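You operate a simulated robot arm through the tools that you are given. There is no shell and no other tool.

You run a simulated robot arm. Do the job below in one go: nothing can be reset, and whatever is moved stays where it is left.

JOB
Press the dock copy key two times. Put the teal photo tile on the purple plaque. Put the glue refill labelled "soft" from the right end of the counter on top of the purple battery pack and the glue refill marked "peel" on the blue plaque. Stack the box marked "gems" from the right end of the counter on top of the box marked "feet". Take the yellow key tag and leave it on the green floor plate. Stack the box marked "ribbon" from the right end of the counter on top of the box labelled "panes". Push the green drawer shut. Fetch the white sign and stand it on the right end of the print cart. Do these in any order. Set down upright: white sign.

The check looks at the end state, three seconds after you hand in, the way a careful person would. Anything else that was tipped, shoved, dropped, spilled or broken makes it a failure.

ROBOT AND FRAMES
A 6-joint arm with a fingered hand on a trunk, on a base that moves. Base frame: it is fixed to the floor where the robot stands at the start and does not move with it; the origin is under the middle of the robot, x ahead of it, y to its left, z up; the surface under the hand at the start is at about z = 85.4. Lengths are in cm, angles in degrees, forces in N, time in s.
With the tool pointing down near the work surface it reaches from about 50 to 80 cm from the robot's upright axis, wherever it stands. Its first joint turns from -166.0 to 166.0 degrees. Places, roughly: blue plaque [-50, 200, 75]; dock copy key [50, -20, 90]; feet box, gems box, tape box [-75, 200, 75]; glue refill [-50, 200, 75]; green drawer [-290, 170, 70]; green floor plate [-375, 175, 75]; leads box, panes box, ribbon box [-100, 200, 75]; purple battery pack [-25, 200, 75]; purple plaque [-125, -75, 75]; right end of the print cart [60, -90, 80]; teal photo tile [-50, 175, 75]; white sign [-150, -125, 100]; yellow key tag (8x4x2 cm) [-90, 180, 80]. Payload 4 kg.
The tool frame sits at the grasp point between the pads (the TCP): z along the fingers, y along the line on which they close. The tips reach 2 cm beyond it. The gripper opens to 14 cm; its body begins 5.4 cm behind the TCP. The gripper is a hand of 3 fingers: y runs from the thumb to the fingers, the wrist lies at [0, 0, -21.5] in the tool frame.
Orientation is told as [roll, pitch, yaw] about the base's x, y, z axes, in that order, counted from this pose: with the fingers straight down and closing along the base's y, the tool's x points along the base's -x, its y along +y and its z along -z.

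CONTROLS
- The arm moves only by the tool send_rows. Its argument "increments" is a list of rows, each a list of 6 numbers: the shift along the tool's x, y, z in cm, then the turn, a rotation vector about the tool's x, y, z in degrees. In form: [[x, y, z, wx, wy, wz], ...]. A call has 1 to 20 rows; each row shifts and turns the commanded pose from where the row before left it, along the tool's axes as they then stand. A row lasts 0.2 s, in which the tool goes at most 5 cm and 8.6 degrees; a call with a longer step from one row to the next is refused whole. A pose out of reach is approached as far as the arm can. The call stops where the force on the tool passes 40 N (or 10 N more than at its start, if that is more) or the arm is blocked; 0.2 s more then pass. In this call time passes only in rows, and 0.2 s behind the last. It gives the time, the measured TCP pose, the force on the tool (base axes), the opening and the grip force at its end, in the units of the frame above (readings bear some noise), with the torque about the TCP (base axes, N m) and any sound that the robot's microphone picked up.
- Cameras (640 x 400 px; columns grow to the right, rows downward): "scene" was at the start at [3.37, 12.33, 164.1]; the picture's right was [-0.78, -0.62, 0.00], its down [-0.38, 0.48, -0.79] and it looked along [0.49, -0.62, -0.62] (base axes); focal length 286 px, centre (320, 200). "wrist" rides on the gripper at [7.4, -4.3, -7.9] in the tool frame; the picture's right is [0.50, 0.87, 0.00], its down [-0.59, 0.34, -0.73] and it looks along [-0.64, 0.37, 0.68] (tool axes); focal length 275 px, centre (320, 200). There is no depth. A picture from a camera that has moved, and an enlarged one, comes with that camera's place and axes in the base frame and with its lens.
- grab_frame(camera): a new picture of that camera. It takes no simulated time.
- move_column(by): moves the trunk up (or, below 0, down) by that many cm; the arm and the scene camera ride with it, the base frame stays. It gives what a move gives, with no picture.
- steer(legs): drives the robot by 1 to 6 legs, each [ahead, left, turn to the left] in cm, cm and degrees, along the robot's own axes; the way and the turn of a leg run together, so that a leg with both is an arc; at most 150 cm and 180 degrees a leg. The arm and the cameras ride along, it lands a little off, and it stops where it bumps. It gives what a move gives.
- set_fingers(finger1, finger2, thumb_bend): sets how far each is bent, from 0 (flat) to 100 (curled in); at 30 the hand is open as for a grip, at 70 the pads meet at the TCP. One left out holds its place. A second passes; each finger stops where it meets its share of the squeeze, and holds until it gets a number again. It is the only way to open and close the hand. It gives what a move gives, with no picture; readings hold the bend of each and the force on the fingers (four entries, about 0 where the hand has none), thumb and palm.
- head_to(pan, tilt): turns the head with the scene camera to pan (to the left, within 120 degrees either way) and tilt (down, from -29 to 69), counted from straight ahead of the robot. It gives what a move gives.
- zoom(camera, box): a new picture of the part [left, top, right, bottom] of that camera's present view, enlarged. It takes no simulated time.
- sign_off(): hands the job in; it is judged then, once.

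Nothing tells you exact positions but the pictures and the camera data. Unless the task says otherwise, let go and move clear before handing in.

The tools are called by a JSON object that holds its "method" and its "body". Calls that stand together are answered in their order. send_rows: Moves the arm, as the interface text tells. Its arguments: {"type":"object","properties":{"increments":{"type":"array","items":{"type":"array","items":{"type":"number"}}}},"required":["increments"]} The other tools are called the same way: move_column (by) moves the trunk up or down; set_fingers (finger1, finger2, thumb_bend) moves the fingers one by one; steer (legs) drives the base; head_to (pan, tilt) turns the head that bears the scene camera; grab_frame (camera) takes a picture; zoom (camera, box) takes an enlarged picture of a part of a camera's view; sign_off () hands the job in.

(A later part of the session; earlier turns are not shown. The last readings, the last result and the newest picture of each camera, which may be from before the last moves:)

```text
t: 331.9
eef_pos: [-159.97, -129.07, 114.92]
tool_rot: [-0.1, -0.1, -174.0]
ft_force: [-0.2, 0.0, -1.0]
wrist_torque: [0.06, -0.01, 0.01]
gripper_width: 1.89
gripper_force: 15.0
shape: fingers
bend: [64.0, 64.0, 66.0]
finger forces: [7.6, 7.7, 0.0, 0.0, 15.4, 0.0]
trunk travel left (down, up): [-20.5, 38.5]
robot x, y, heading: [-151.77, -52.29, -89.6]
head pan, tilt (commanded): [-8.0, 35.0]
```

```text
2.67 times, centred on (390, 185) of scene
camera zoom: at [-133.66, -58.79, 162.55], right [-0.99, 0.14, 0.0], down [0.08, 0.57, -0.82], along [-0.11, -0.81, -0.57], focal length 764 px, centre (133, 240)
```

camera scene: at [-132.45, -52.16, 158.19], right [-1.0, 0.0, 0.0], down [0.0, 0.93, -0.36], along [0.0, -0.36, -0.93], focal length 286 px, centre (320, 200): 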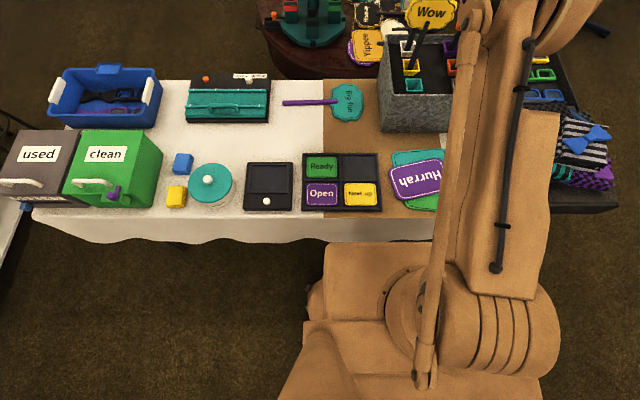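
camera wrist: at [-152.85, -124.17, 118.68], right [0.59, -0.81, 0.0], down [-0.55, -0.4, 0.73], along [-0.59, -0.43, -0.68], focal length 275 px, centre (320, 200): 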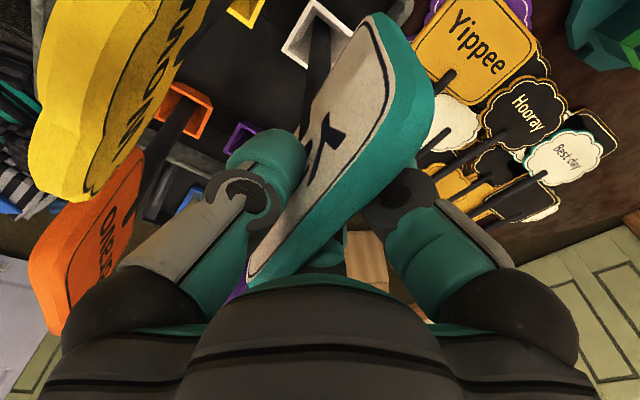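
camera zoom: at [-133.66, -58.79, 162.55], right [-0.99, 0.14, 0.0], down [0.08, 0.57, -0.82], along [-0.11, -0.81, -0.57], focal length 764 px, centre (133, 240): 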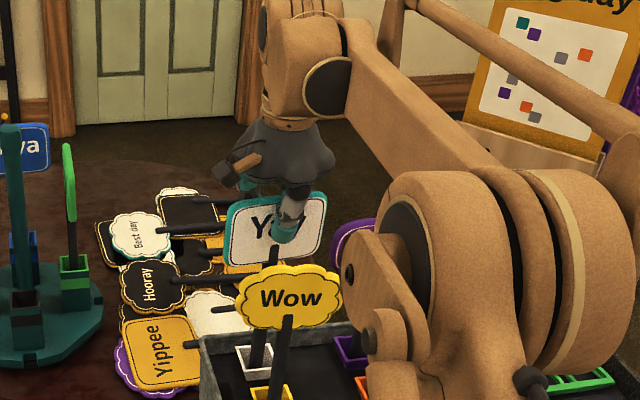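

{"method": "move_column", "body": {"by": 10}}

{"method": "head_to", "body": {"pan": -6, "tilt": 35}}

{"method": "grab_frame", "body": {"camera": "scene"}}

{"method": "grab_frame", "body": {"camera": "wrist"}}

```text
t: 333.2
eef_pos: [-159.78, -129.27, 124.92]
tool_rot: [-0.1, 0.0, -174.1]
ft_force: [1.0, -0.5, -0.3]
wrist_torque: [-0.01, 0.03, -0.01]
gripper_width: 1.85
gripper_force: 15.4
shape: fingers
bend: [64.0, 64.0, 66.0]
finger forces: [7.2, 7.2, 0.0, 0.0, 14.5, 0.1]
trunk travel left (down, up): [-30.5, 28.5]
robot x, y, heading: [-151.59, -52.51, -89.9]
head pan, tilt (commanded): [-8.0, 35.0]
```

```text
t: 333.8
eef_pos: [-159.87, -129.15, 124.86]
tool_rot: [0.0, 0.0, -174.1]
ft_force: [0.1, 0.0, -1.0]
wrist_torque: [0.0, -0.03, 0.02]
gripper_width: 1.86
gripper_force: 14.5
shape: fingers
bend: [64.0, 64.0, 66.0]
finger forces: [7.4, 7.3, 0.0, 0.0, 14.6, 0.0]
trunk travel left (down, up): [-30.5, 28.5]
robot x, y, heading: [-151.38, -51.91, -89.6]
head pan, tilt (commanded): [-6.0, 35.0]
```

```text
taken
camera scene: at [-133.36, -58.86, 172.55], right [-0.99, 0.1, 0.0], down [0.06, 0.57, -0.82], along [-0.08, -0.81, -0.57], focal length 286 px, centre (320, 200)
```

scene: 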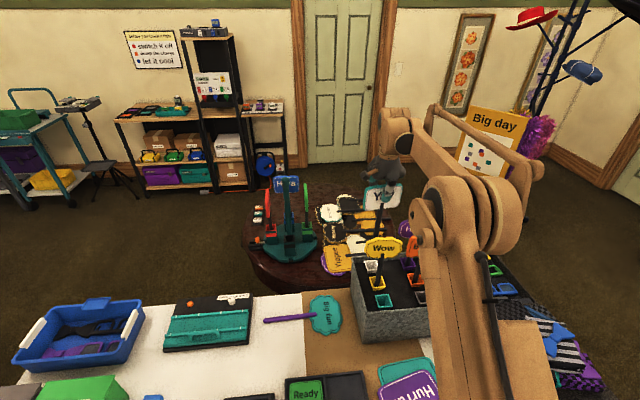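

```text
taken
camera wrist: at [-152.91, -124.23, 132.76], right [0.59, -0.81, 0.0], down [-0.55, -0.4, 0.73], along [-0.59, -0.43, -0.68], focal length 275 px, centre (320, 200)
```

wrist: 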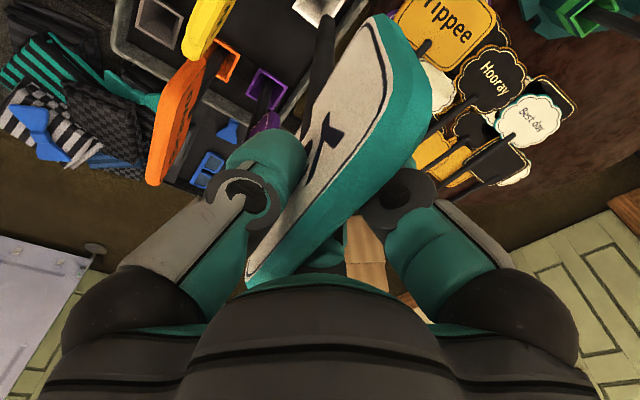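

{"method": "zoom", "body": {"camera": "scene", "box": [330, 110, 450, 320]}}

{"method": "zoom", "body": {"camera": "wrist", "box": [240, 0, 440, 120]}}

```text
1.90 times, centred on (390, 215) of scene
camera zoom: at [-133.36, -58.86, 172.55], right [-0.99, 0.1, 0.0], down [0.06, 0.57, -0.82], along [-0.08, -0.81, -0.57], focal length 546 px, centre (187, 171)
```

zoom: 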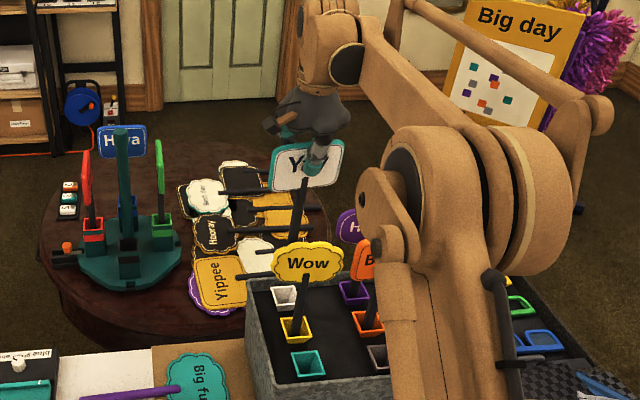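

```text
3.20 times, centred on (340, 60) of wrist
camera zoom: at [-152.91, -124.23, 132.76], right [0.59, -0.81, 0.0], down [-0.55, -0.4, 0.73], along [-0.59, -0.43, -0.68], focal length 881 px, centre (256, 648)
```

zoom: 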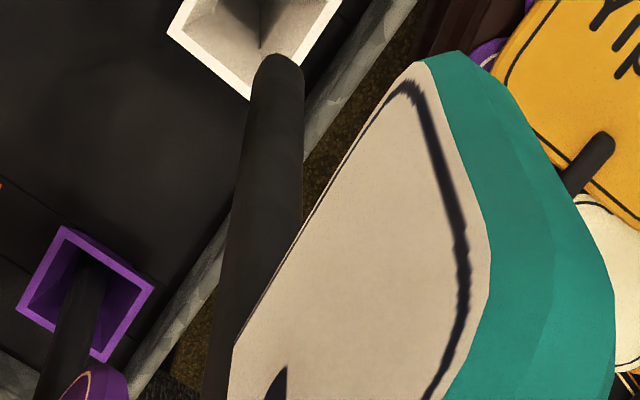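

The sign is a plain stick sign, now free of its cup; I must clear the neighbouring signs before moving it. I raise the trunk more, then retract.

{"method": "move_column", "body": {"by": 16}}

{"method": "steer", "body": {"legs": [[-22, 0, 0]]}}

{"method": "grab_frame", "body": {"camera": "scene"}}

{"method": "grab_frame", "body": {"camera": "wrist"}}

```text
t: 335.6
eef_pos: [-159.89, -129.15, 140.89]
tool_rot: [0.0, 0.1, -174.1]
ft_force: [-0.2, -0.7, -0.1]
wrist_torque: [-0.01, 0.0, 0.03]
gripper_width: 1.8
gripper_force: 14.2
shape: fingers
bend: [64.0, 64.0, 66.0]
finger forces: [7.3, 7.3, 0.0, 0.1, 14.6, 0.0]
trunk travel left (down, up): [-46.5, 12.5]
robot x, y, heading: [-151.22, -52.14, -89.7]
head pan, tilt (commanded): [-6.0, 35.0]
```

```text
t: 337.3
eef_pos: [-159.99, -106.87, 140.9]
tool_rot: [-0.1, 0.0, -174.1]
ft_force: [-0.1, 0.2, 0.1]
wrist_torque: [0.01, 0.02, -0.02]
gripper_width: 1.84
gripper_force: 15.1
shape: fingers
bend: [64.0, 64.0, 66.0]
finger forces: [7.3, 7.3, 0.0, 0.1, 14.6, 0.0]
trunk travel left (down, up): [-46.5, 12.5]
robot x, y, heading: [-151.62, -30.06, -90.0]
head pan, tilt (commanded): [-6.0, 35.0]
```

```text
taken
camera scene: at [-133.39, -36.62, 188.55], right [-0.99, 0.1, 0.0], down [0.06, 0.57, -0.82], along [-0.09, -0.81, -0.57], focal length 286 px, centre (320, 200)
```

scene: 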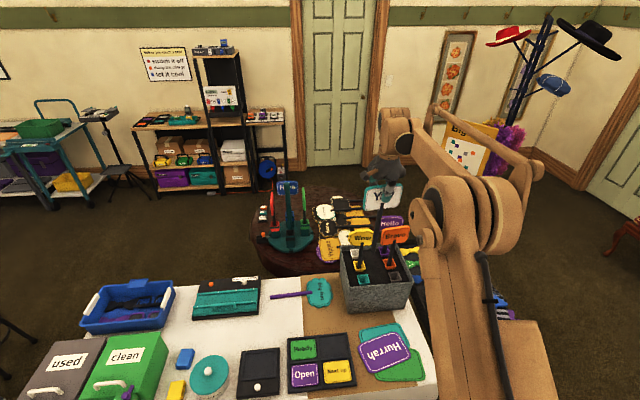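

```text
taken
camera wrist: at [-153.05, -101.99, 148.8], right [0.59, -0.81, 0.0], down [-0.55, -0.4, 0.73], along [-0.6, -0.43, -0.68], focal length 275 px, centre (320, 200)
```

wrist: 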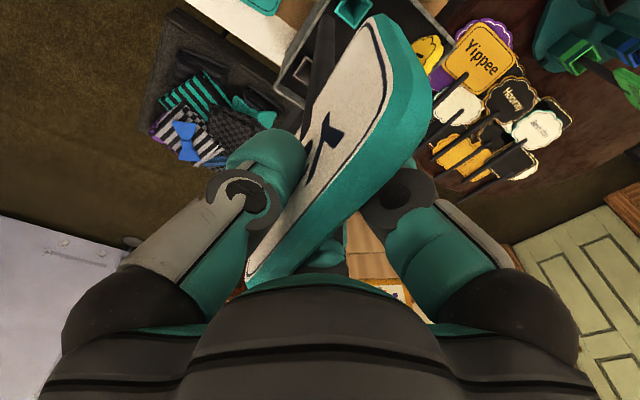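

{"method": "zoom", "body": {"camera": "scene", "box": [350, 150, 430, 250]}}

{"method": "zoom", "body": {"camera": "wrist", "box": [260, 0, 400, 120]}}

```text
4.00 times, centred on (390, 200) of scene
camera zoom: at [-133.39, -36.62, 188.55], right [-0.99, 0.1, 0.0], down [0.06, 0.57, -0.82], along [-0.09, -0.81, -0.57], focal length 1146 px, centre (40, 200)
```

zoom: 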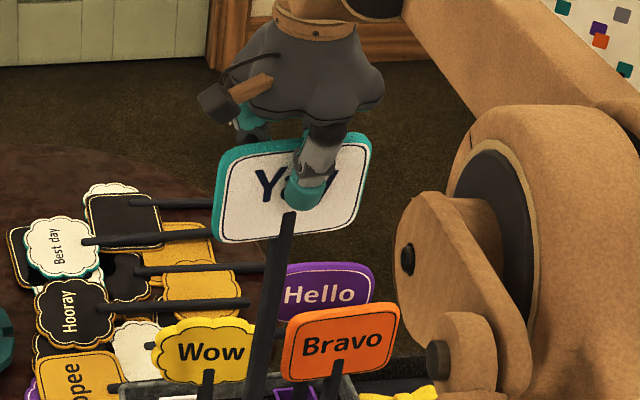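

```text
3.33 times, centred on (330, 60) of wrist
camera zoom: at [-153.05, -101.99, 148.8], right [0.59, -0.81, 0.0], down [-0.55, -0.4, 0.73], along [-0.6, -0.43, -0.68], focal length 918 px, centre (287, 667)
```

zoom: 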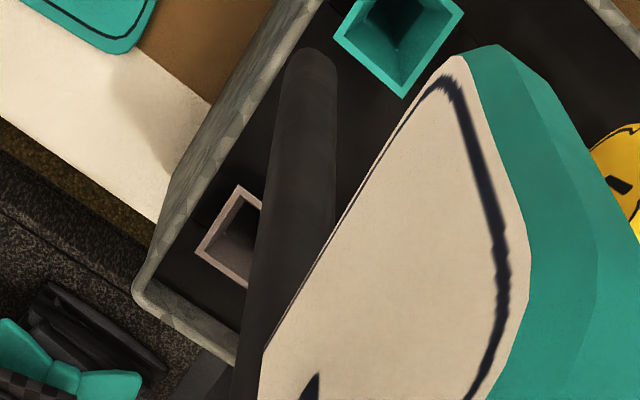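

{"method": "zoom", "body": {"camera": "scene", "box": [330, 180, 430, 310]}}

```text
3.08 times, centred on (380, 245) of scene
camera zoom: at [-133.39, -36.62, 188.55], right [-0.99, 0.1, 0.0], down [0.06, 0.57, -0.82], along [-0.09, -0.81, -0.57], focal length 881 px, centre (135, 62)
```

zoom: 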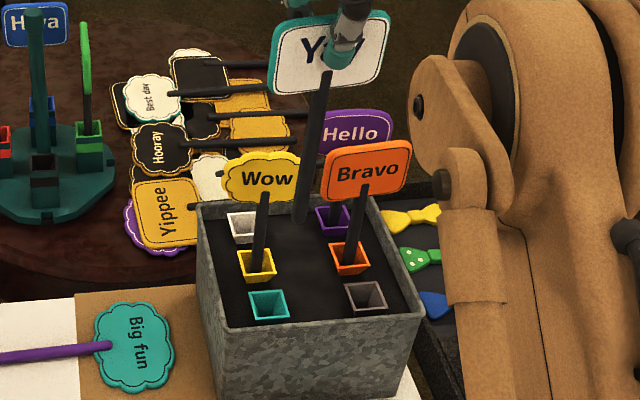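

I retract the arm, then turn and drive toward the print cart's right end to see how the sign can stand there.

{"method": "send_rows", "body": {"increments": [[0.5, -2, 0, 0, 0, 0], [0.8, -4, 0, 0, 0, 0], [0.8, -4, 0, 0, 0, 0], [0.8, -4, 0, 0, 0, 0], [0.8, -4, 0, 0, 0, 0], [0.5, -2.5, 0, 0, 0, 0]]}}

{"method": "steer", "body": {"legs": [[0, 0, 90], [60, 0, 0], [55, 0, 0]]}}

{"method": "head_to", "body": {"pan": -20, "tilt": 35}}

{"method": "grab_frame", "body": {"camera": "scene"}}

```text
t: 338.7
eef_pos: [-158.28, -86.16, 140.93]
tool_rot: [-0.2, 0.1, -174.1]
ft_force: [0.0, -0.4, 0.0]
wrist_torque: [-0.04, 0.01, -0.02]
gripper_width: 1.8
gripper_force: 14.8
shape: fingers
bend: [65.0, 64.0, 66.0]
finger forces: [7.3, 7.3, 0.0, 0.0, 14.8, 0.1]
trunk travel left (down, up): [-46.5, 12.5]
robot x, y, heading: [-151.52, -30.16, -89.7]
head pan, tilt (commanded): [-6.0, 35.0]
```

```text
t: 348.6
eef_pos: [18.22, -37.93, 140.95]
tool_rot: [0.0, 0.1, -84.6]
ft_force: [0.3, -0.5, -0.2]
wrist_torque: [-0.03, 0.0, -0.02]
gripper_width: 1.79
gripper_force: 12.9
shape: fingers
bend: [65.0, 65.0, 66.0]
finger forces: [6.7, 6.7, 0.0, 0.0, 13.4, 0.1]
trunk travel left (down, up): [-46.5, 12.5]
robot x, y, heading: [-37.7, -30.4, -0.5]
head pan, tilt (commanded): [-6.0, 35.0]
```

```text
t: 349.4
eef_pos: [18.19, -37.73, 140.88]
tool_rot: [-0.2, 0.0, -84.6]
ft_force: [0.9, 0.2, -0.7]
wrist_torque: [0.01, 0.02, -0.02]
gripper_width: 1.75
gripper_force: 13.2
shape: fingers
bend: [65.0, 65.0, 66.0]
finger forces: [6.6, 6.7, 0.0, 0.1, 13.3, 0.1]
trunk travel left (down, up): [-46.5, 12.5]
robot x, y, heading: [-38.17, -30.62, -0.5]
head pan, tilt (commanded): [-20.0, 35.0]
```

```text
taken
camera scene: at [-31.4, -14.53, 188.55], right [-0.35, -0.94, 0.0], down [-0.54, 0.2, -0.82], along [0.77, -0.29, -0.57], focal length 286 px, centre (320, 200)
```

scene: 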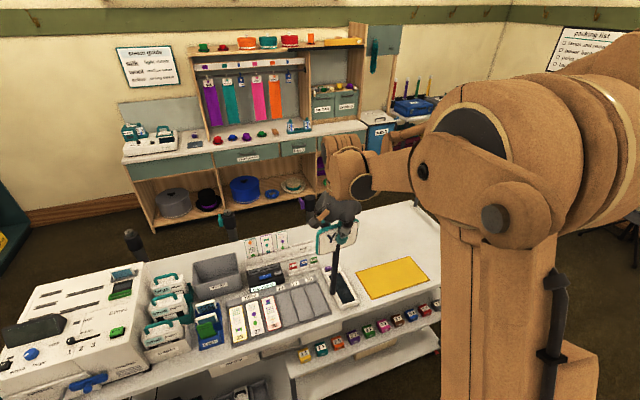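

{"method": "zoom", "body": {"camera": "scene", "box": [320, 180, 460, 320]}}

{"method": "zoom", "body": {"camera": "scene", "box": [180, 180, 340, 320]}}

{"method": "grab_frame", "body": {"camera": "wrist"}}

```text
2.86 times, centred on (390, 250) of scene
camera zoom: at [-31.4, -14.53, 188.55], right [-0.35, -0.94, 0.0], down [-0.54, 0.2, -0.82], along [0.77, -0.29, -0.57], focal length 818 px, centre (120, 57)
```

zoom: 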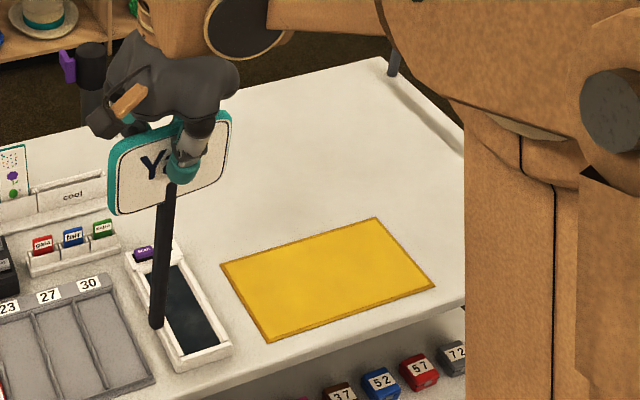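

```text
2.86 times, centred on (260, 250) of scene
camera zoom: at [-31.4, -14.53, 188.55], right [-0.35, -0.94, 0.0], down [-0.54, 0.2, -0.82], along [0.77, -0.29, -0.57], focal length 818 px, centre (491, 57)
```

zoom: 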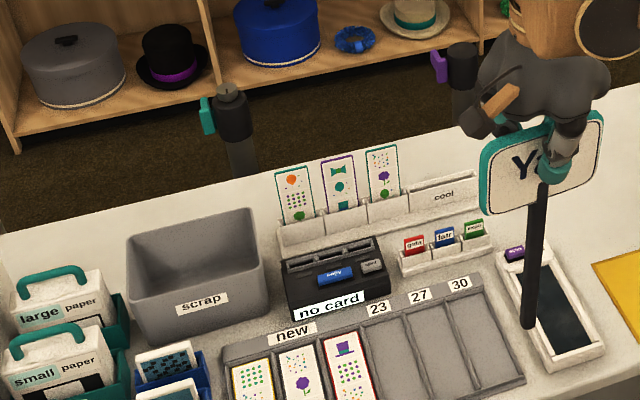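

```text
taken
camera wrist: at [13.26, -30.97, 148.77], right [0.82, 0.58, 0.0], down [0.39, -0.55, 0.73], along [0.42, -0.6, -0.68], focal length 275 px, centre (320, 200)
```

wrist: 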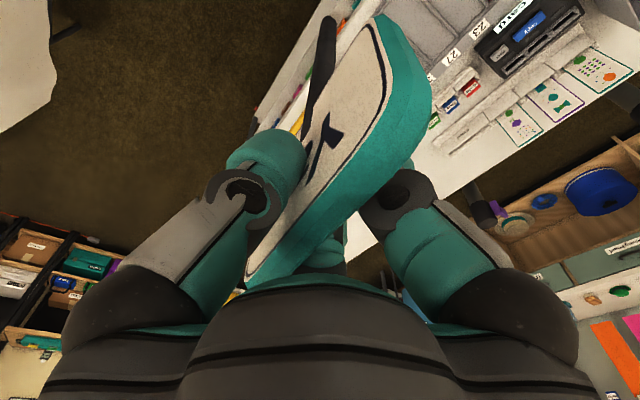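

The cart's right end is flat surface with a mat and a push-handle at the far edge. I drive alongside it to examine and test how the sign stands.

{"method": "steer", "body": {"legs": [[36, 0, 0.5], [0, -55, 0]]}}

{"method": "head_to", "body": {"pan": -25, "tilt": 45}}

{"method": "grab_frame", "body": {"camera": "scene"}}

```text
t: 354.5
eef_pos: [54.38, -92.6, 140.83]
tool_rot: [-0.1, 0.0, -83.9]
ft_force: [0.8, -1.1, 0.1]
wrist_torque: [0.02, 0.0, 0.03]
gripper_width: 1.78
gripper_force: 12.9
shape: fingers
bend: [65.0, 65.0, 66.0]
finger forces: [6.7, 6.6, 0.0, 0.0, 13.4, 0.0]
trunk travel left (down, up): [-46.5, 12.5]
robot x, y, heading: [-1.53, -85.64, 0.3]
head pan, tilt (commanded): [-20.0, 35.0]
```

```text
t: 355.2
eef_pos: [54.41, -92.4, 140.89]
tool_rot: [-0.2, 0.0, -83.9]
ft_force: [-0.3, 1.0, -0.2]
wrist_torque: [0.01, -0.01, 0.03]
gripper_width: 1.78
gripper_force: 13.2
shape: fingers
bend: [65.0, 65.0, 66.0]
finger forces: [6.7, 6.8, 0.0, 0.0, 13.4, 0.0]
trunk travel left (down, up): [-46.5, 12.5]
robot x, y, heading: [-1.35, -85.44, 0.0]
head pan, tilt (commanded): [-25.0, 45.0]
```

```text
taken
camera scene: at [3.6, -70.06, 187.07], right [-0.42, -0.91, 0.0], down [-0.64, 0.3, -0.71], along [0.64, -0.3, -0.71], focal length 286 px, centre (320, 200)
```

scene: 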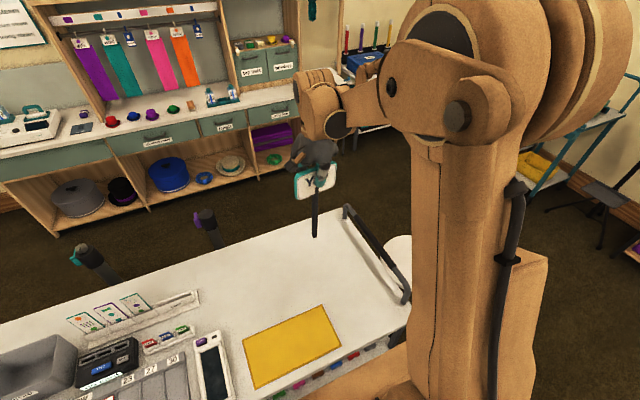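

{"method": "zoom", "body": {"camera": "scene", "box": [270, 140, 430, 320]}}

{"method": "zoom", "body": {"camera": "scene", "box": [280, 150, 350, 250]}}

```text
2.22 times, centred on (350, 230) of scene
camera zoom: at [3.6, -70.06, 187.07], right [-0.42, -0.91, 0.0], down [-0.64, 0.3, -0.71], along [0.64, -0.3, -0.71], focal length 636 px, centre (253, 133)
```

zoom: 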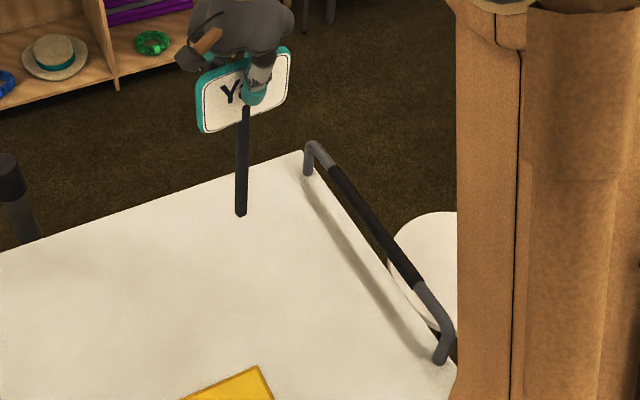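

```text
4.00 times, centred on (315, 200) of scene
camera zoom: at [3.6, -70.06, 187.07], right [-0.42, -0.91, 0.0], down [-0.64, 0.3, -0.71], along [0.64, -0.3, -0.71], focal length 1146 px, centre (340, 200)
```

zoom: 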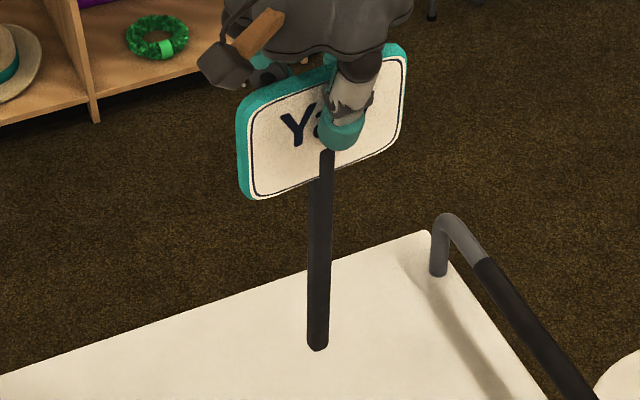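

{"method": "zoom", "body": {"camera": "wrist", "box": [220, 0, 460, 200]}}

```text
2.00 times, centred on (340, 100) of wrist
camera zoom: at [49.36, -85.54, 148.76], right [0.81, 0.59, 0.0], down [0.4, -0.55, 0.73], along [0.43, -0.59, -0.68], focal length 551 px, centre (280, 400)
```

zoom: 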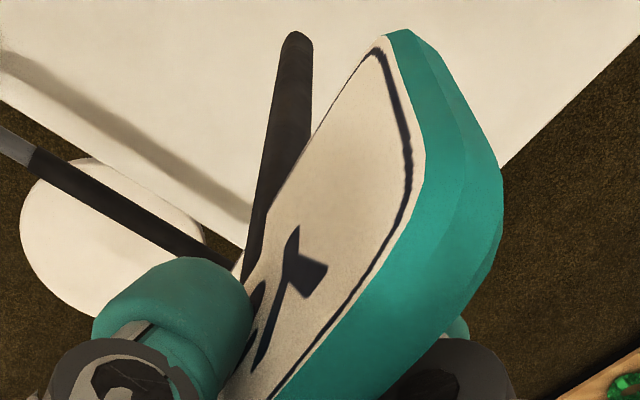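

The stick hangs about 4.7° off the hand's axis. I'll first true it to vertical and test whether it can stand freely on the flat surface near (57, -92), keeping the fingers around it.

{"method": "send_rows", "body": {"increments": [[0, 0, 0, 4.7, 0, 0], [0, 0, 4, 0, 0, 0], [0, 0, 4, 0, 0, 0], [0, 0, 4, 0, 0, 0], [0, 0, 4, 0, 0, 0], [0, 0, 4, 0, 0, 0]]}}

{"method": "zoom", "body": {"camera": "scene", "box": [270, 180, 370, 330]}}

{"method": "zoom", "body": {"camera": "wrist", "box": [220, 0, 460, 200]}}

```text
t: 356.6
eef_pos: [52.88, -92.49, 120.91]
tool_rot: [-4.8, 0.0, -83.8]
ft_force: [-0.4, 0.5, -1.4]
wrist_torque: [0.01, 0.02, 0.01]
gripper_width: 1.77
gripper_force: 14.0
shape: fingers
bend: [65.0, 65.0, 66.0]
finger forces: [6.9, 7.0, 0.0, 0.0, 14.0, 0.0]
trunk travel left (down, up): [-46.5, 12.5]
robot x, y, heading: [-1.68, -85.89, 0.4]
head pan, tilt (commanded): [-25.0, 45.0]
```

```text
2.67 times, centred on (320, 255) of scene
camera zoom: at [3.79, -70.1, 187.06], right [-0.42, -0.91, 0.0], down [-0.64, 0.3, -0.71], along [0.64, -0.3, -0.71], focal length 764 px, centre (320, 53)
```

zoom: 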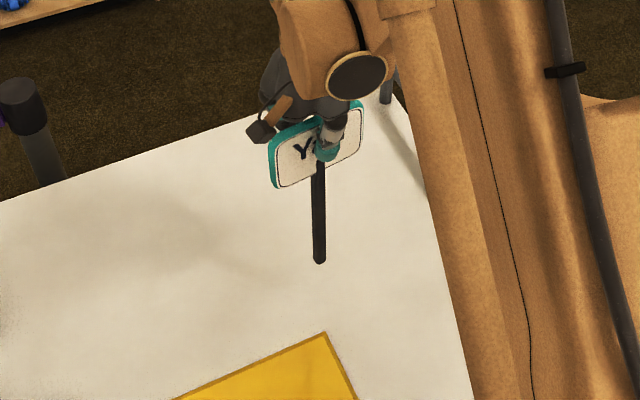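

```text
2.00 times, centred on (340, 100) of wrist
camera zoom: at [48.55, -85.55, 129.01], right [0.81, 0.59, -0.07], down [0.46, -0.54, 0.7], along [0.37, -0.6, -0.71], focal length 551 px, centre (280, 400)
```

zoom: 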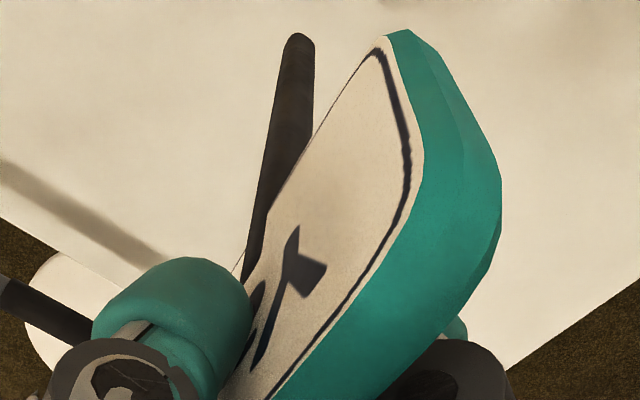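

{"method": "send_rows", "body": {"increments": [[0, 0, 3, 0, 0, 0], [0, 0, 3, 0, 0, 0], [0, 0, 2.5, 0, 0, 0]]}}

{"method": "send_rows", "body": {"increments": [[0, 0, 0.5, 0, 0, 0], [0, 0, 0.5, 0, 0, 0]]}}

{"method": "send_rows", "body": {"increments": [[0, 0, 0.4, 0, 0, 0]]}}

```text
t: 357.4
eef_pos: [51.89, -92.61, 112.57]
tool_rot: [-4.8, 0.1, -83.9]
ft_force: [0.7, 0.1, -1.5]
wrist_torque: [-0.02, -0.03, 0.04]
gripper_width: 1.71
gripper_force: 14.8
shape: fingers
bend: [65.0, 65.0, 66.0]
finger forces: [7.1, 7.2, 0.0, 0.0, 14.2, 0.0]
trunk travel left (down, up): [-46.5, 12.5]
robot x, y, heading: [-2.03, -85.89, 0.1]
head pan, tilt (commanded): [-25.0, 45.0]
```

```text
t: 358.0
eef_pos: [51.9, -92.73, 111.51]
tool_rot: [-4.9, 0.0, -83.9]
ft_force: [0.1, -0.4, -1.2]
wrist_torque: [0.04, -0.01, 0.02]
gripper_width: 1.73
gripper_force: 14.4
shape: fingers
bend: [65.0, 65.0, 66.0]
finger forces: [7.2, 7.1, 0.0, 0.0, 14.3, 0.0]
trunk travel left (down, up): [-46.5, 12.5]
robot x, y, heading: [-2.02, -86.0, 0.3]
head pan, tilt (commanded): [-25.0, 45.0]
```

```text
t: 358.4
eef_pos: [51.72, -92.7, 111.23]
tool_rot: [-4.6, 0.0, -83.9]
ft_force: [-0.6, 0.6, 18.4]
wrist_torque: [0.02, 0.1, 0.01]
gripper_width: 1.67
gripper_force: 17.6
shape: fingers
bend: [65.0, 65.0, 66.0]
finger forces: [8.8, 8.7, 0.0, 0.1, 17.8, 0.0]
trunk travel left (down, up): [-46.5, 12.5]
robot x, y, heading: [-1.87, -85.91, -0.0]
head pan, tilt (commanded): [-25.0, 45.0]
```

{"method": "send_rows", "body": {"increments": [[0, 0, -0.15, 0, 0, 0]]}}

{"method": "zoom", "body": {"camera": "scene", "box": [290, 200, 350, 300]}}

{"method": "zoom", "body": {"camera": "wrist", "box": [280, 0, 400, 100]}}

```text
t: 358.8
eef_pos: [51.97, -92.6, 111.21]
tool_rot: [-4.8, 0.0, -83.9]
ft_force: [0.7, -0.3, 8.5]
wrist_torque: [0.03, 0.04, 0.01]
gripper_width: 1.67
gripper_force: 16.4
shape: fingers
bend: [65.0, 65.0, 66.0]
finger forces: [8.4, 8.3, 0.0, 0.0, 17.0, 0.0]
trunk travel left (down, up): [-46.5, 12.5]
robot x, y, heading: [-1.62, -85.91, 0.1]
head pan, tilt (commanded): [-25.0, 45.0]
```

```text
4.00 times, centred on (320, 250) of scene
camera zoom: at [3.5, -70.07, 187.07], right [-0.42, -0.91, 0.0], down [-0.64, 0.3, -0.71], along [0.64, -0.3, -0.71], focal length 1146 px, centre (320, 0)
```

zoom: 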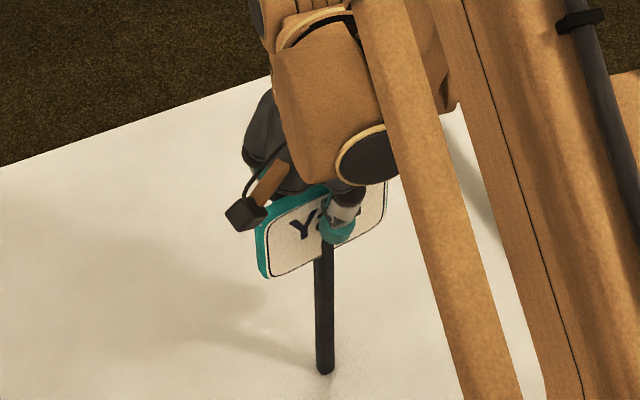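

```text
4.00 times, centred on (340, 50) of wrist
camera zoom: at [47.47, -85.73, 119.51], right [0.81, 0.59, -0.07], down [0.46, -0.54, 0.7], along [0.37, -0.6, -0.71], focal length 1101 px, centre (240, 800)
```

zoom: 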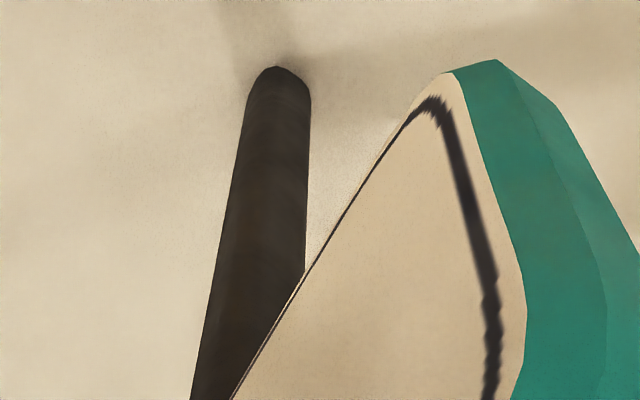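

{"method": "send_rows", "body": {"increments": [[0, 0, 0, -2, 0, 0]]}}

{"method": "set_fingers", "body": {"finger1": 62, "finger2": 62, "thumb_bend": 63}}

{"method": "zoom", "body": {"camera": "wrist", "box": [220, 0, 460, 200]}}

{"method": "zoom", "body": {"camera": "scene", "box": [290, 200, 350, 300]}}

```text
t: 359.2
eef_pos: [51.85, -92.6, 111.44]
tool_rot: [-2.8, 0.1, -83.9]
ft_force: [-0.6, -0.8, 11.2]
wrist_torque: [-0.02, 0.14, 0.0]
gripper_width: 1.69
gripper_force: 17.3
shape: fingers
bend: [65.0, 65.0, 66.0]
finger forces: [8.5, 8.5, 0.0, 0.1, 17.7, 0.0]
trunk travel left (down, up): [-46.5, 12.5]
robot x, y, heading: [-1.85, -85.49, -0.1]
head pan, tilt (commanded): [-25.0, 45.0]
```

```text
t: 360.2
eef_pos: [51.81, -92.72, 111.27]
tool_rot: [-2.9, -0.1, -83.9]
ft_force: [0.0, 0.3, 0.6]
wrist_torque: [0.01, -0.01, -0.03]
gripper_width: 2.43
gripper_force: 0.0
shape: fingers
bend: [62.0, 62.0, 63.0]
finger forces: [0.0, 0.0, 0.0, 0.1, 0.0, 0.1]
trunk travel left (down, up): [-46.5, 12.5]
robot x, y, heading: [-1.77, -85.69, 0.0]
head pan, tilt (commanded): [-25.0, 45.0]
```

```text
2.00 times, centred on (340, 100) of wrist
camera zoom: at [47.25, -85.82, 119.34], right [0.81, 0.59, -0.04], down [0.43, -0.54, 0.72], along [0.4, -0.6, -0.7], focal length 551 px, centre (280, 400)
```

zoom: 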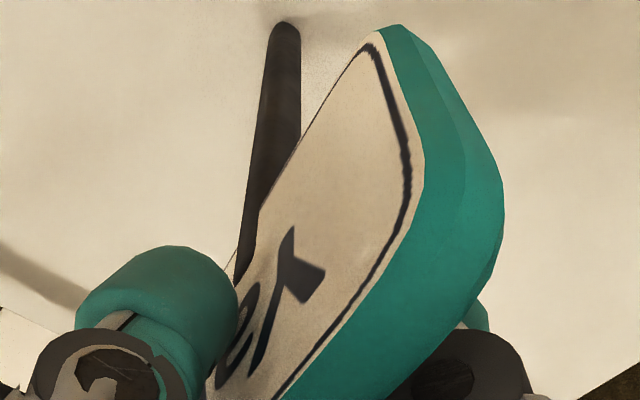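

```text
4.00 times, centred on (320, 250) of scene
camera zoom: at [3.59, -70.08, 187.07], right [-0.42, -0.91, 0.0], down [-0.64, 0.3, -0.71], along [0.64, -0.3, -0.71], focal length 1146 px, centre (320, 0)
```

zoom: 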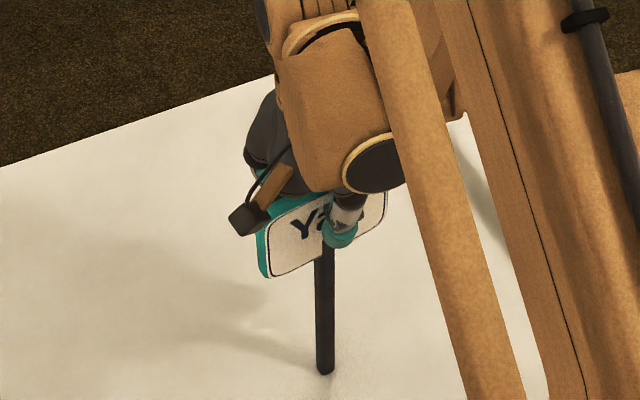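

All finger forces are zero – the sign may actually be standing on its own. I open a little more and compare.

{"method": "set_fingers", "body": {"finger1": 60, "finger2": 60, "thumb_bend": 61}}

{"method": "zoom", "body": {"camera": "wrist", "box": [220, 0, 460, 200]}}

{"method": "zoom", "body": {"camera": "scene", "box": [290, 200, 350, 300]}}

```text
t: 361.2
eef_pos: [51.97, -92.47, 111.37]
tool_rot: [-2.8, -0.1, -83.9]
ft_force: [0.7, -0.4, 0.2]
wrist_torque: [0.03, -0.02, -0.04]
gripper_width: 3.04
gripper_force: 0.1
shape: fingers
bend: [60.0, 60.0, 61.0]
finger forces: [0.0, 0.0, 0.0, 0.0, 0.0, 0.0]
trunk travel left (down, up): [-46.5, 12.5]
robot x, y, heading: [-1.6, -85.82, -0.1]
head pan, tilt (commanded): [-25.0, 45.0]
```

```text
2.00 times, centred on (340, 100) of wrist
camera zoom: at [47.26, -85.82, 119.34], right [0.81, 0.59, -0.04], down [0.43, -0.54, 0.72], along [0.4, -0.6, -0.7], focal length 551 px, centre (280, 400)
```

zoom: 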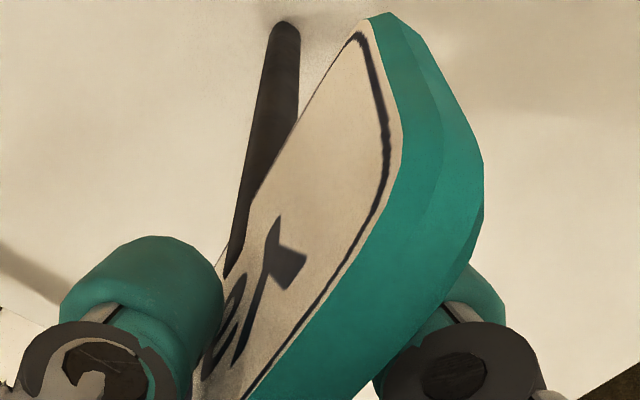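

```text
4.00 times, centred on (320, 250) of scene
camera zoom: at [3.6, -70.08, 187.07], right [-0.42, -0.91, 0.0], down [-0.64, 0.3, -0.71], along [0.64, -0.3, -0.71], focal length 1146 px, centre (320, 0)
```

zoom: 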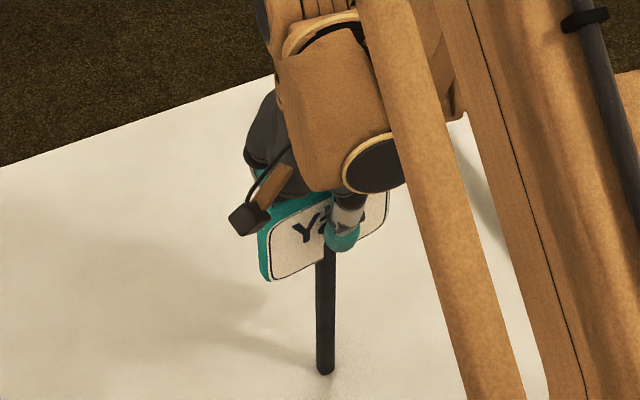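

{"method": "set_fingers", "body": {"thumb_bend": 65}}

{"method": "zoom", "body": {"camera": "wrist", "box": [220, 0, 460, 200]}}

{"method": "set_fingers", "body": {"thumb_bend": 67}}

{"method": "zoom", "body": {"camera": "wrist", "box": [220, 0, 460, 200]}}

```text
t: 362.2
eef_pos: [51.99, -92.74, 111.26]
tool_rot: [-2.8, -0.1, -83.9]
ft_force: [0.4, 0.2, -0.2]
wrist_torque: [0.03, 0.0, -0.04]
gripper_width: 2.56
gripper_force: 0.2
shape: fingers
bend: [60.0, 60.0, 65.0]
finger forces: [0.1, 0.3, 0.1, 0.0, 0.4, 0.1]
trunk travel left (down, up): [-46.5, 12.5]
robot x, y, heading: [-1.6, -85.52, 0.2]
head pan, tilt (commanded): [-25.0, 45.0]
```

```text
2.00 times, centred on (340, 100) of wrist
camera zoom: at [47.26, -85.82, 119.34], right [0.81, 0.59, -0.04], down [0.43, -0.54, 0.72], along [0.4, -0.6, -0.7], focal length 551 px, centre (280, 400)
```

zoom: 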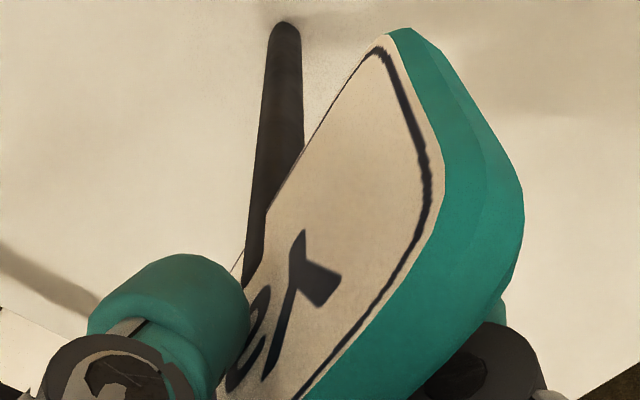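

```text
t: 363.2
eef_pos: [51.84, -92.68, 111.28]
tool_rot: [-2.8, 0.0, -83.9]
ft_force: [-0.6, 0.5, 0.2]
wrist_torque: [0.0, -0.01, -0.01]
gripper_width: 2.46
gripper_force: 2.2
shape: fingers
bend: [60.0, 60.0, 66.0]
finger forces: [1.0, 1.0, 0.0, 0.0, 2.0, 0.0]
trunk travel left (down, up): [-46.5, 12.5]
robot x, y, heading: [-1.67, -86.02, 0.0]
head pan, tilt (commanded): [-25.0, 45.0]
```

```text
2.00 times, centred on (340, 100) of wrist
camera zoom: at [47.26, -85.82, 119.34], right [0.81, 0.59, -0.04], down [0.43, -0.54, 0.72], along [0.4, -0.6, -0.7], focal length 551 px, centre (280, 400)
```

zoom: 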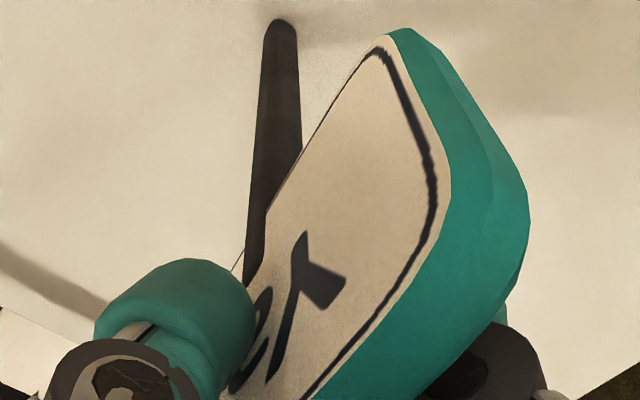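

{"method": "send_rows", "body": {"increments": [[0, 0.45, 0, 0, 0, 0]]}}

{"method": "set_fingers", "body": {"finger1": 57, "finger2": 57, "thumb_bend": 63}}

{"method": "zoom", "body": {"camera": "wrist", "box": [220, 0, 460, 200]}}

```text
t: 363.6
eef_pos: [52.46, -92.75, 111.18]
tool_rot: [-2.8, -0.1, -83.9]
ft_force: [0.2, 0.1, 1.6]
wrist_torque: [-0.02, 0.02, 0.0]
gripper_width: 2.44
gripper_force: 1.9
shape: fingers
bend: [60.0, 60.0, 66.0]
finger forces: [1.1, 1.2, 0.1, 0.1, 2.4, 0.0]
trunk travel left (down, up): [-46.5, 12.5]
robot x, y, heading: [-2.14, -85.93, 0.2]
head pan, tilt (commanded): [-25.0, 45.0]
```

```text
t: 364.6
eef_pos: [52.43, -92.69, 111.25]
tool_rot: [-2.8, -0.1, -84.0]
ft_force: [0.3, 0.3, -0.6]
wrist_torque: [-0.01, 0.02, 0.03]
gripper_width: 3.43
gripper_force: 0.0
shape: fingers
bend: [56.0, 56.0, 63.0]
finger forces: [0.0, 0.0, 0.0, 0.1, 0.1, 0.1]
trunk travel left (down, up): [-46.5, 12.5]
robot x, y, heading: [-1.76, -85.48, 0.3]
head pan, tilt (commanded): [-25.0, 45.0]
```

```text
2.00 times, centred on (340, 100) of wrist
camera zoom: at [47.72, -85.8, 119.28], right [0.81, 0.59, -0.04], down [0.43, -0.54, 0.72], along [0.4, -0.6, -0.7], focal length 551 px, centre (280, 400)
```

zoom: 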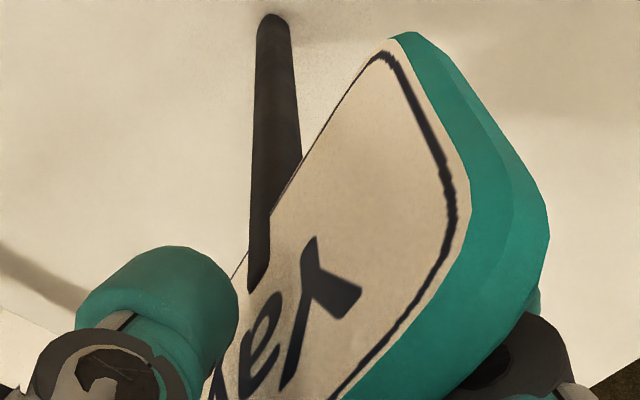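

{"method": "set_fingers", "body": {"finger1": 60, "finger2": 60, "thumb_bend": 66}}

{"method": "send_rows", "body": {"increments": [[0, -0.22, 0, 0, 0, 0]]}}

{"method": "zoom", "body": {"camera": "wrist", "box": [220, 0, 460, 200]}}

{"method": "set_fingers", "body": {"finger1": 57, "finger2": 57, "thumb_bend": 63}}

{"method": "zoom", "body": {"camera": "wrist", "box": [220, 0, 460, 200]}}

```text
t: 365.6
eef_pos: [52.42, -92.65, 111.24]
tool_rot: [-2.9, 0.0, -83.8]
ft_force: [-0.1, 0.2, -0.8]
wrist_torque: [0.0, 0.02, 0.02]
gripper_width: 2.53
gripper_force: 0.2
shape: fingers
bend: [59.0, 59.0, 66.0]
finger forces: [0.4, 0.5, 0.0, 0.0, 1.0, 0.0]
trunk travel left (down, up): [-46.5, 12.5]
robot x, y, heading: [-1.95, -85.93, 0.3]
head pan, tilt (commanded): [-25.0, 45.0]
```

```text
t: 366.0
eef_pos: [52.03, -92.7, 111.3]
tool_rot: [-2.7, 0.0, -83.9]
ft_force: [-0.3, -0.6, 0.6]
wrist_torque: [-0.02, -0.01, 0.02]
gripper_width: 2.55
gripper_force: 0.6
shape: fingers
bend: [59.0, 59.0, 66.0]
finger forces: [0.5, 0.5, 0.0, 0.0, 1.1, 0.0]
trunk travel left (down, up): [-46.5, 12.5]
robot x, y, heading: [-1.65, -85.74, -0.1]
head pan, tilt (commanded): [-25.0, 45.0]
```

```text
2.00 times, centred on (340, 100) of wrist
camera zoom: at [47.5, -85.81, 119.28], right [0.81, 0.59, -0.04], down [0.43, -0.54, 0.72], along [0.4, -0.6, -0.7], focal length 551 px, centre (280, 400)
```

zoom: 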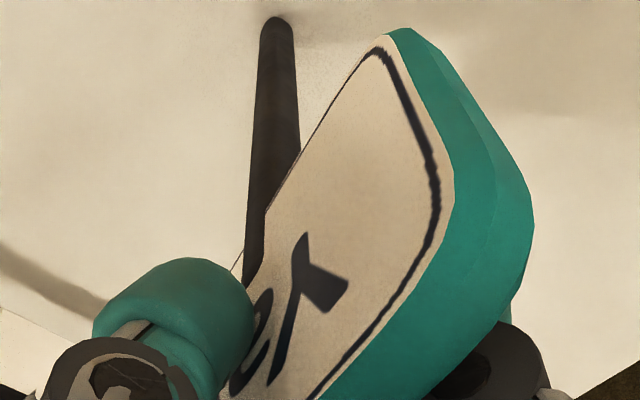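

```text
t: 367.0
eef_pos: [52.12, -92.56, 111.24]
tool_rot: [-2.8, 0.0, -84.0]
ft_force: [0.3, -0.1, 0.3]
wrist_torque: [0.01, 0.0, 0.0]
gripper_width: 3.46
gripper_force: 0.1
shape: fingers
bend: [56.0, 56.0, 63.0]
finger forces: [0.0, 0.1, 0.0, 0.0, 0.1, 0.0]
trunk travel left (down, up): [-46.5, 12.5]
robot x, y, heading: [-1.55, -85.7, 0.1]
head pan, tilt (commanded): [-25.0, 45.0]
```

```text
2.00 times, centred on (340, 100) of wrist
camera zoom: at [47.51, -85.81, 119.28], right [0.81, 0.59, -0.04], down [0.43, -0.54, 0.72], along [0.4, -0.6, -0.7], focal length 551 px, centre (280, 400)
```

zoom: 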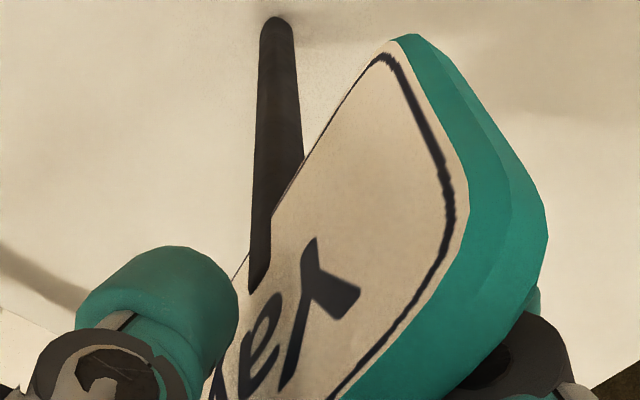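

The stick end may have a small flat; I'll look for a balance point with finer steps, holding the sign midway.

{"method": "set_fingers", "body": {"finger1": 60, "finger2": 60, "thumb_bend": 66}}

{"method": "send_rows", "body": {"increments": [[0, -0.2, 0, 0, 0, 0]]}}

{"method": "zoom", "body": {"camera": "wrist", "box": [220, 0, 460, 200]}}

{"method": "set_fingers", "body": {"finger1": 59, "finger2": 59, "thumb_bend": 64}}

{"method": "zoom", "body": {"camera": "wrist", "box": [220, 0, 460, 200]}}

```text
t: 368.0
eef_pos: [52.13, -92.72, 111.25]
tool_rot: [-2.9, 0.0, -83.9]
ft_force: [0.6, 0.0, 0.5]
wrist_torque: [0.0, 0.05, 0.01]
gripper_width: 2.57
gripper_force: 1.2
shape: fingers
bend: [59.0, 59.0, 66.0]
finger forces: [0.4, 0.4, 0.0, 0.0, 1.1, 0.0]
trunk travel left (down, up): [-46.5, 12.5]
robot x, y, heading: [-1.93, -85.74, 0.2]
head pan, tilt (commanded): [-25.0, 45.0]
```

```text
t: 368.4
eef_pos: [51.97, -92.53, 111.23]
tool_rot: [-2.8, 0.0, -83.8]
ft_force: [0.2, 0.3, -0.3]
wrist_torque: [0.0, -0.01, -0.02]
gripper_width: 2.56
gripper_force: 1.0
shape: fingers
bend: [59.0, 59.0, 66.0]
finger forces: [0.6, 0.5, 0.1, 0.0, 1.0, 0.0]
trunk travel left (down, up): [-46.5, 12.5]
robot x, y, heading: [-1.79, -85.78, -0.0]
head pan, tilt (commanded): [-25.0, 45.0]
```

```text
2.00 times, centred on (340, 100) of wrist
camera zoom: at [47.35, -85.78, 119.3], right [0.81, 0.59, -0.04], down [0.43, -0.54, 0.72], along [0.4, -0.6, -0.7], focal length 551 px, centre (280, 400)
```

zoom: 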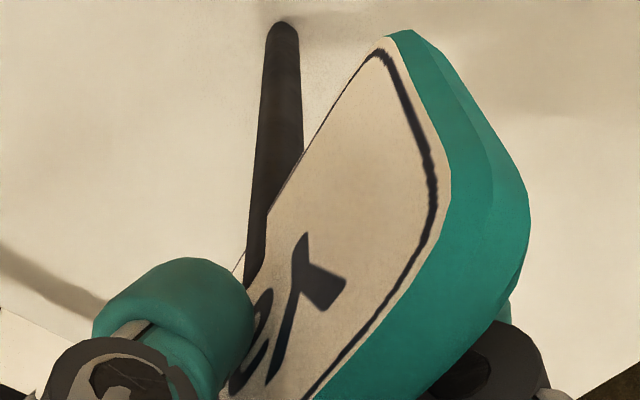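

```text
t: 369.4
eef_pos: [52.01, -92.71, 111.32]
tool_rot: [-2.8, -0.1, -83.9]
ft_force: [-1.1, 0.6, 0.0]
wrist_torque: [0.0, 0.01, 0.01]
gripper_width: 2.8
gripper_force: 0.1
shape: fingers
bend: [59.0, 59.0, 64.0]
finger forces: [0.0, 0.1, 0.1, 0.0, 0.1, 0.1]
trunk travel left (down, up): [-46.5, 12.5]
robot x, y, heading: [-1.87, -85.96, 0.0]
head pan, tilt (commanded): [-25.0, 45.0]
```

```text
2.00 times, centred on (340, 100) of wrist
camera zoom: at [47.36, -85.78, 119.3], right [0.81, 0.59, -0.04], down [0.43, -0.54, 0.72], along [0.4, -0.6, -0.7], focal length 551 px, centre (280, 400)
```

zoom: 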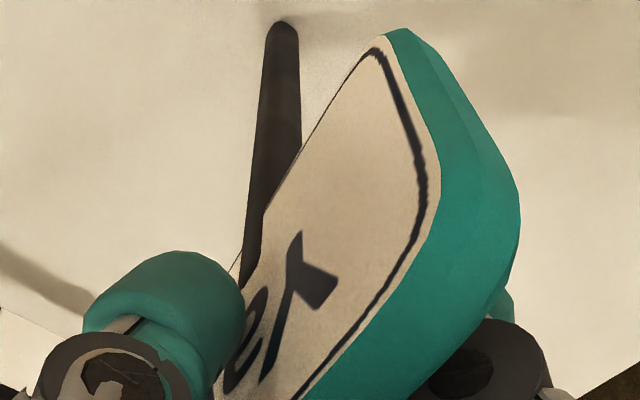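

{"method": "set_fingers", "body": {"finger1": 57, "finger2": 57}}

{"method": "zoom", "body": {"camera": "wrist", "box": [220, 0, 460, 200]}}

{"method": "set_fingers", "body": {"thumb_bend": 63}}

{"method": "zoom", "body": {"camera": "wrist", "box": [220, 0, 460, 200]}}

```text
t: 370.4
eef_pos: [52.03, -92.62, 111.16]
tool_rot: [-2.8, -0.1, -84.0]
ft_force: [1.0, -0.6, -0.2]
wrist_torque: [0.0, 0.01, -0.02]
gripper_width: 3.27
gripper_force: 0.1
shape: fingers
bend: [56.0, 56.0, 64.0]
finger forces: [0.1, 0.0, 0.0, 0.0, 0.0, 0.0]
trunk travel left (down, up): [-46.5, 12.5]
robot x, y, heading: [-2.03, -85.99, 0.1]
head pan, tilt (commanded): [-25.0, 45.0]
```

```text
2.00 times, centred on (340, 100) of wrist
camera zoom: at [47.35, -85.78, 119.3], right [0.81, 0.59, -0.04], down [0.43, -0.54, 0.72], along [0.4, -0.6, -0.7], focal length 551 px, centre (280, 400)
```

zoom: 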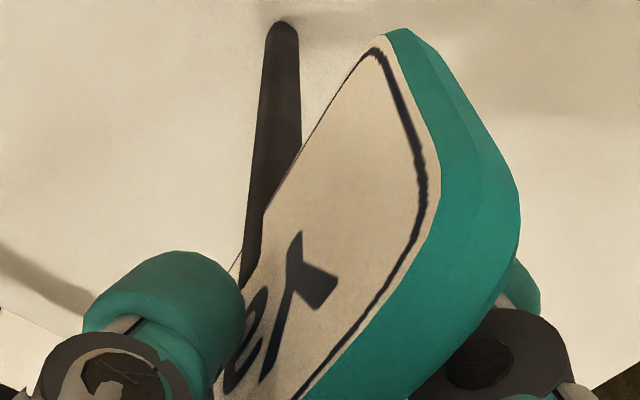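

```text
t: 371.4
eef_pos: [51.94, -92.68, 111.11]
tool_rot: [-2.8, 0.1, -83.9]
ft_force: [-0.1, 1.1, -0.6]
wrist_torque: [0.0, 0.02, 0.0]
gripper_width: 3.46
gripper_force: 0.1
shape: fingers
bend: [56.0, 56.0, 63.0]
finger forces: [0.1, 0.0, 0.0, 0.0, 0.0, 0.0]
trunk travel left (down, up): [-46.5, 12.5]
robot x, y, heading: [-2.07, -85.84, 0.2]
head pan, tilt (commanded): [-25.0, 45.0]
```

```text
2.00 times, centred on (340, 100) of wrist
camera zoom: at [47.36, -85.78, 119.3], right [0.81, 0.59, -0.04], down [0.43, -0.54, 0.72], along [0.4, -0.6, -0.7], focal length 551 px, centre (280, 400)
```

zoom: 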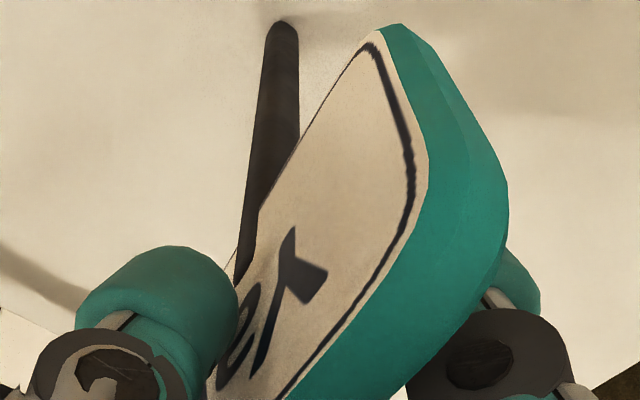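

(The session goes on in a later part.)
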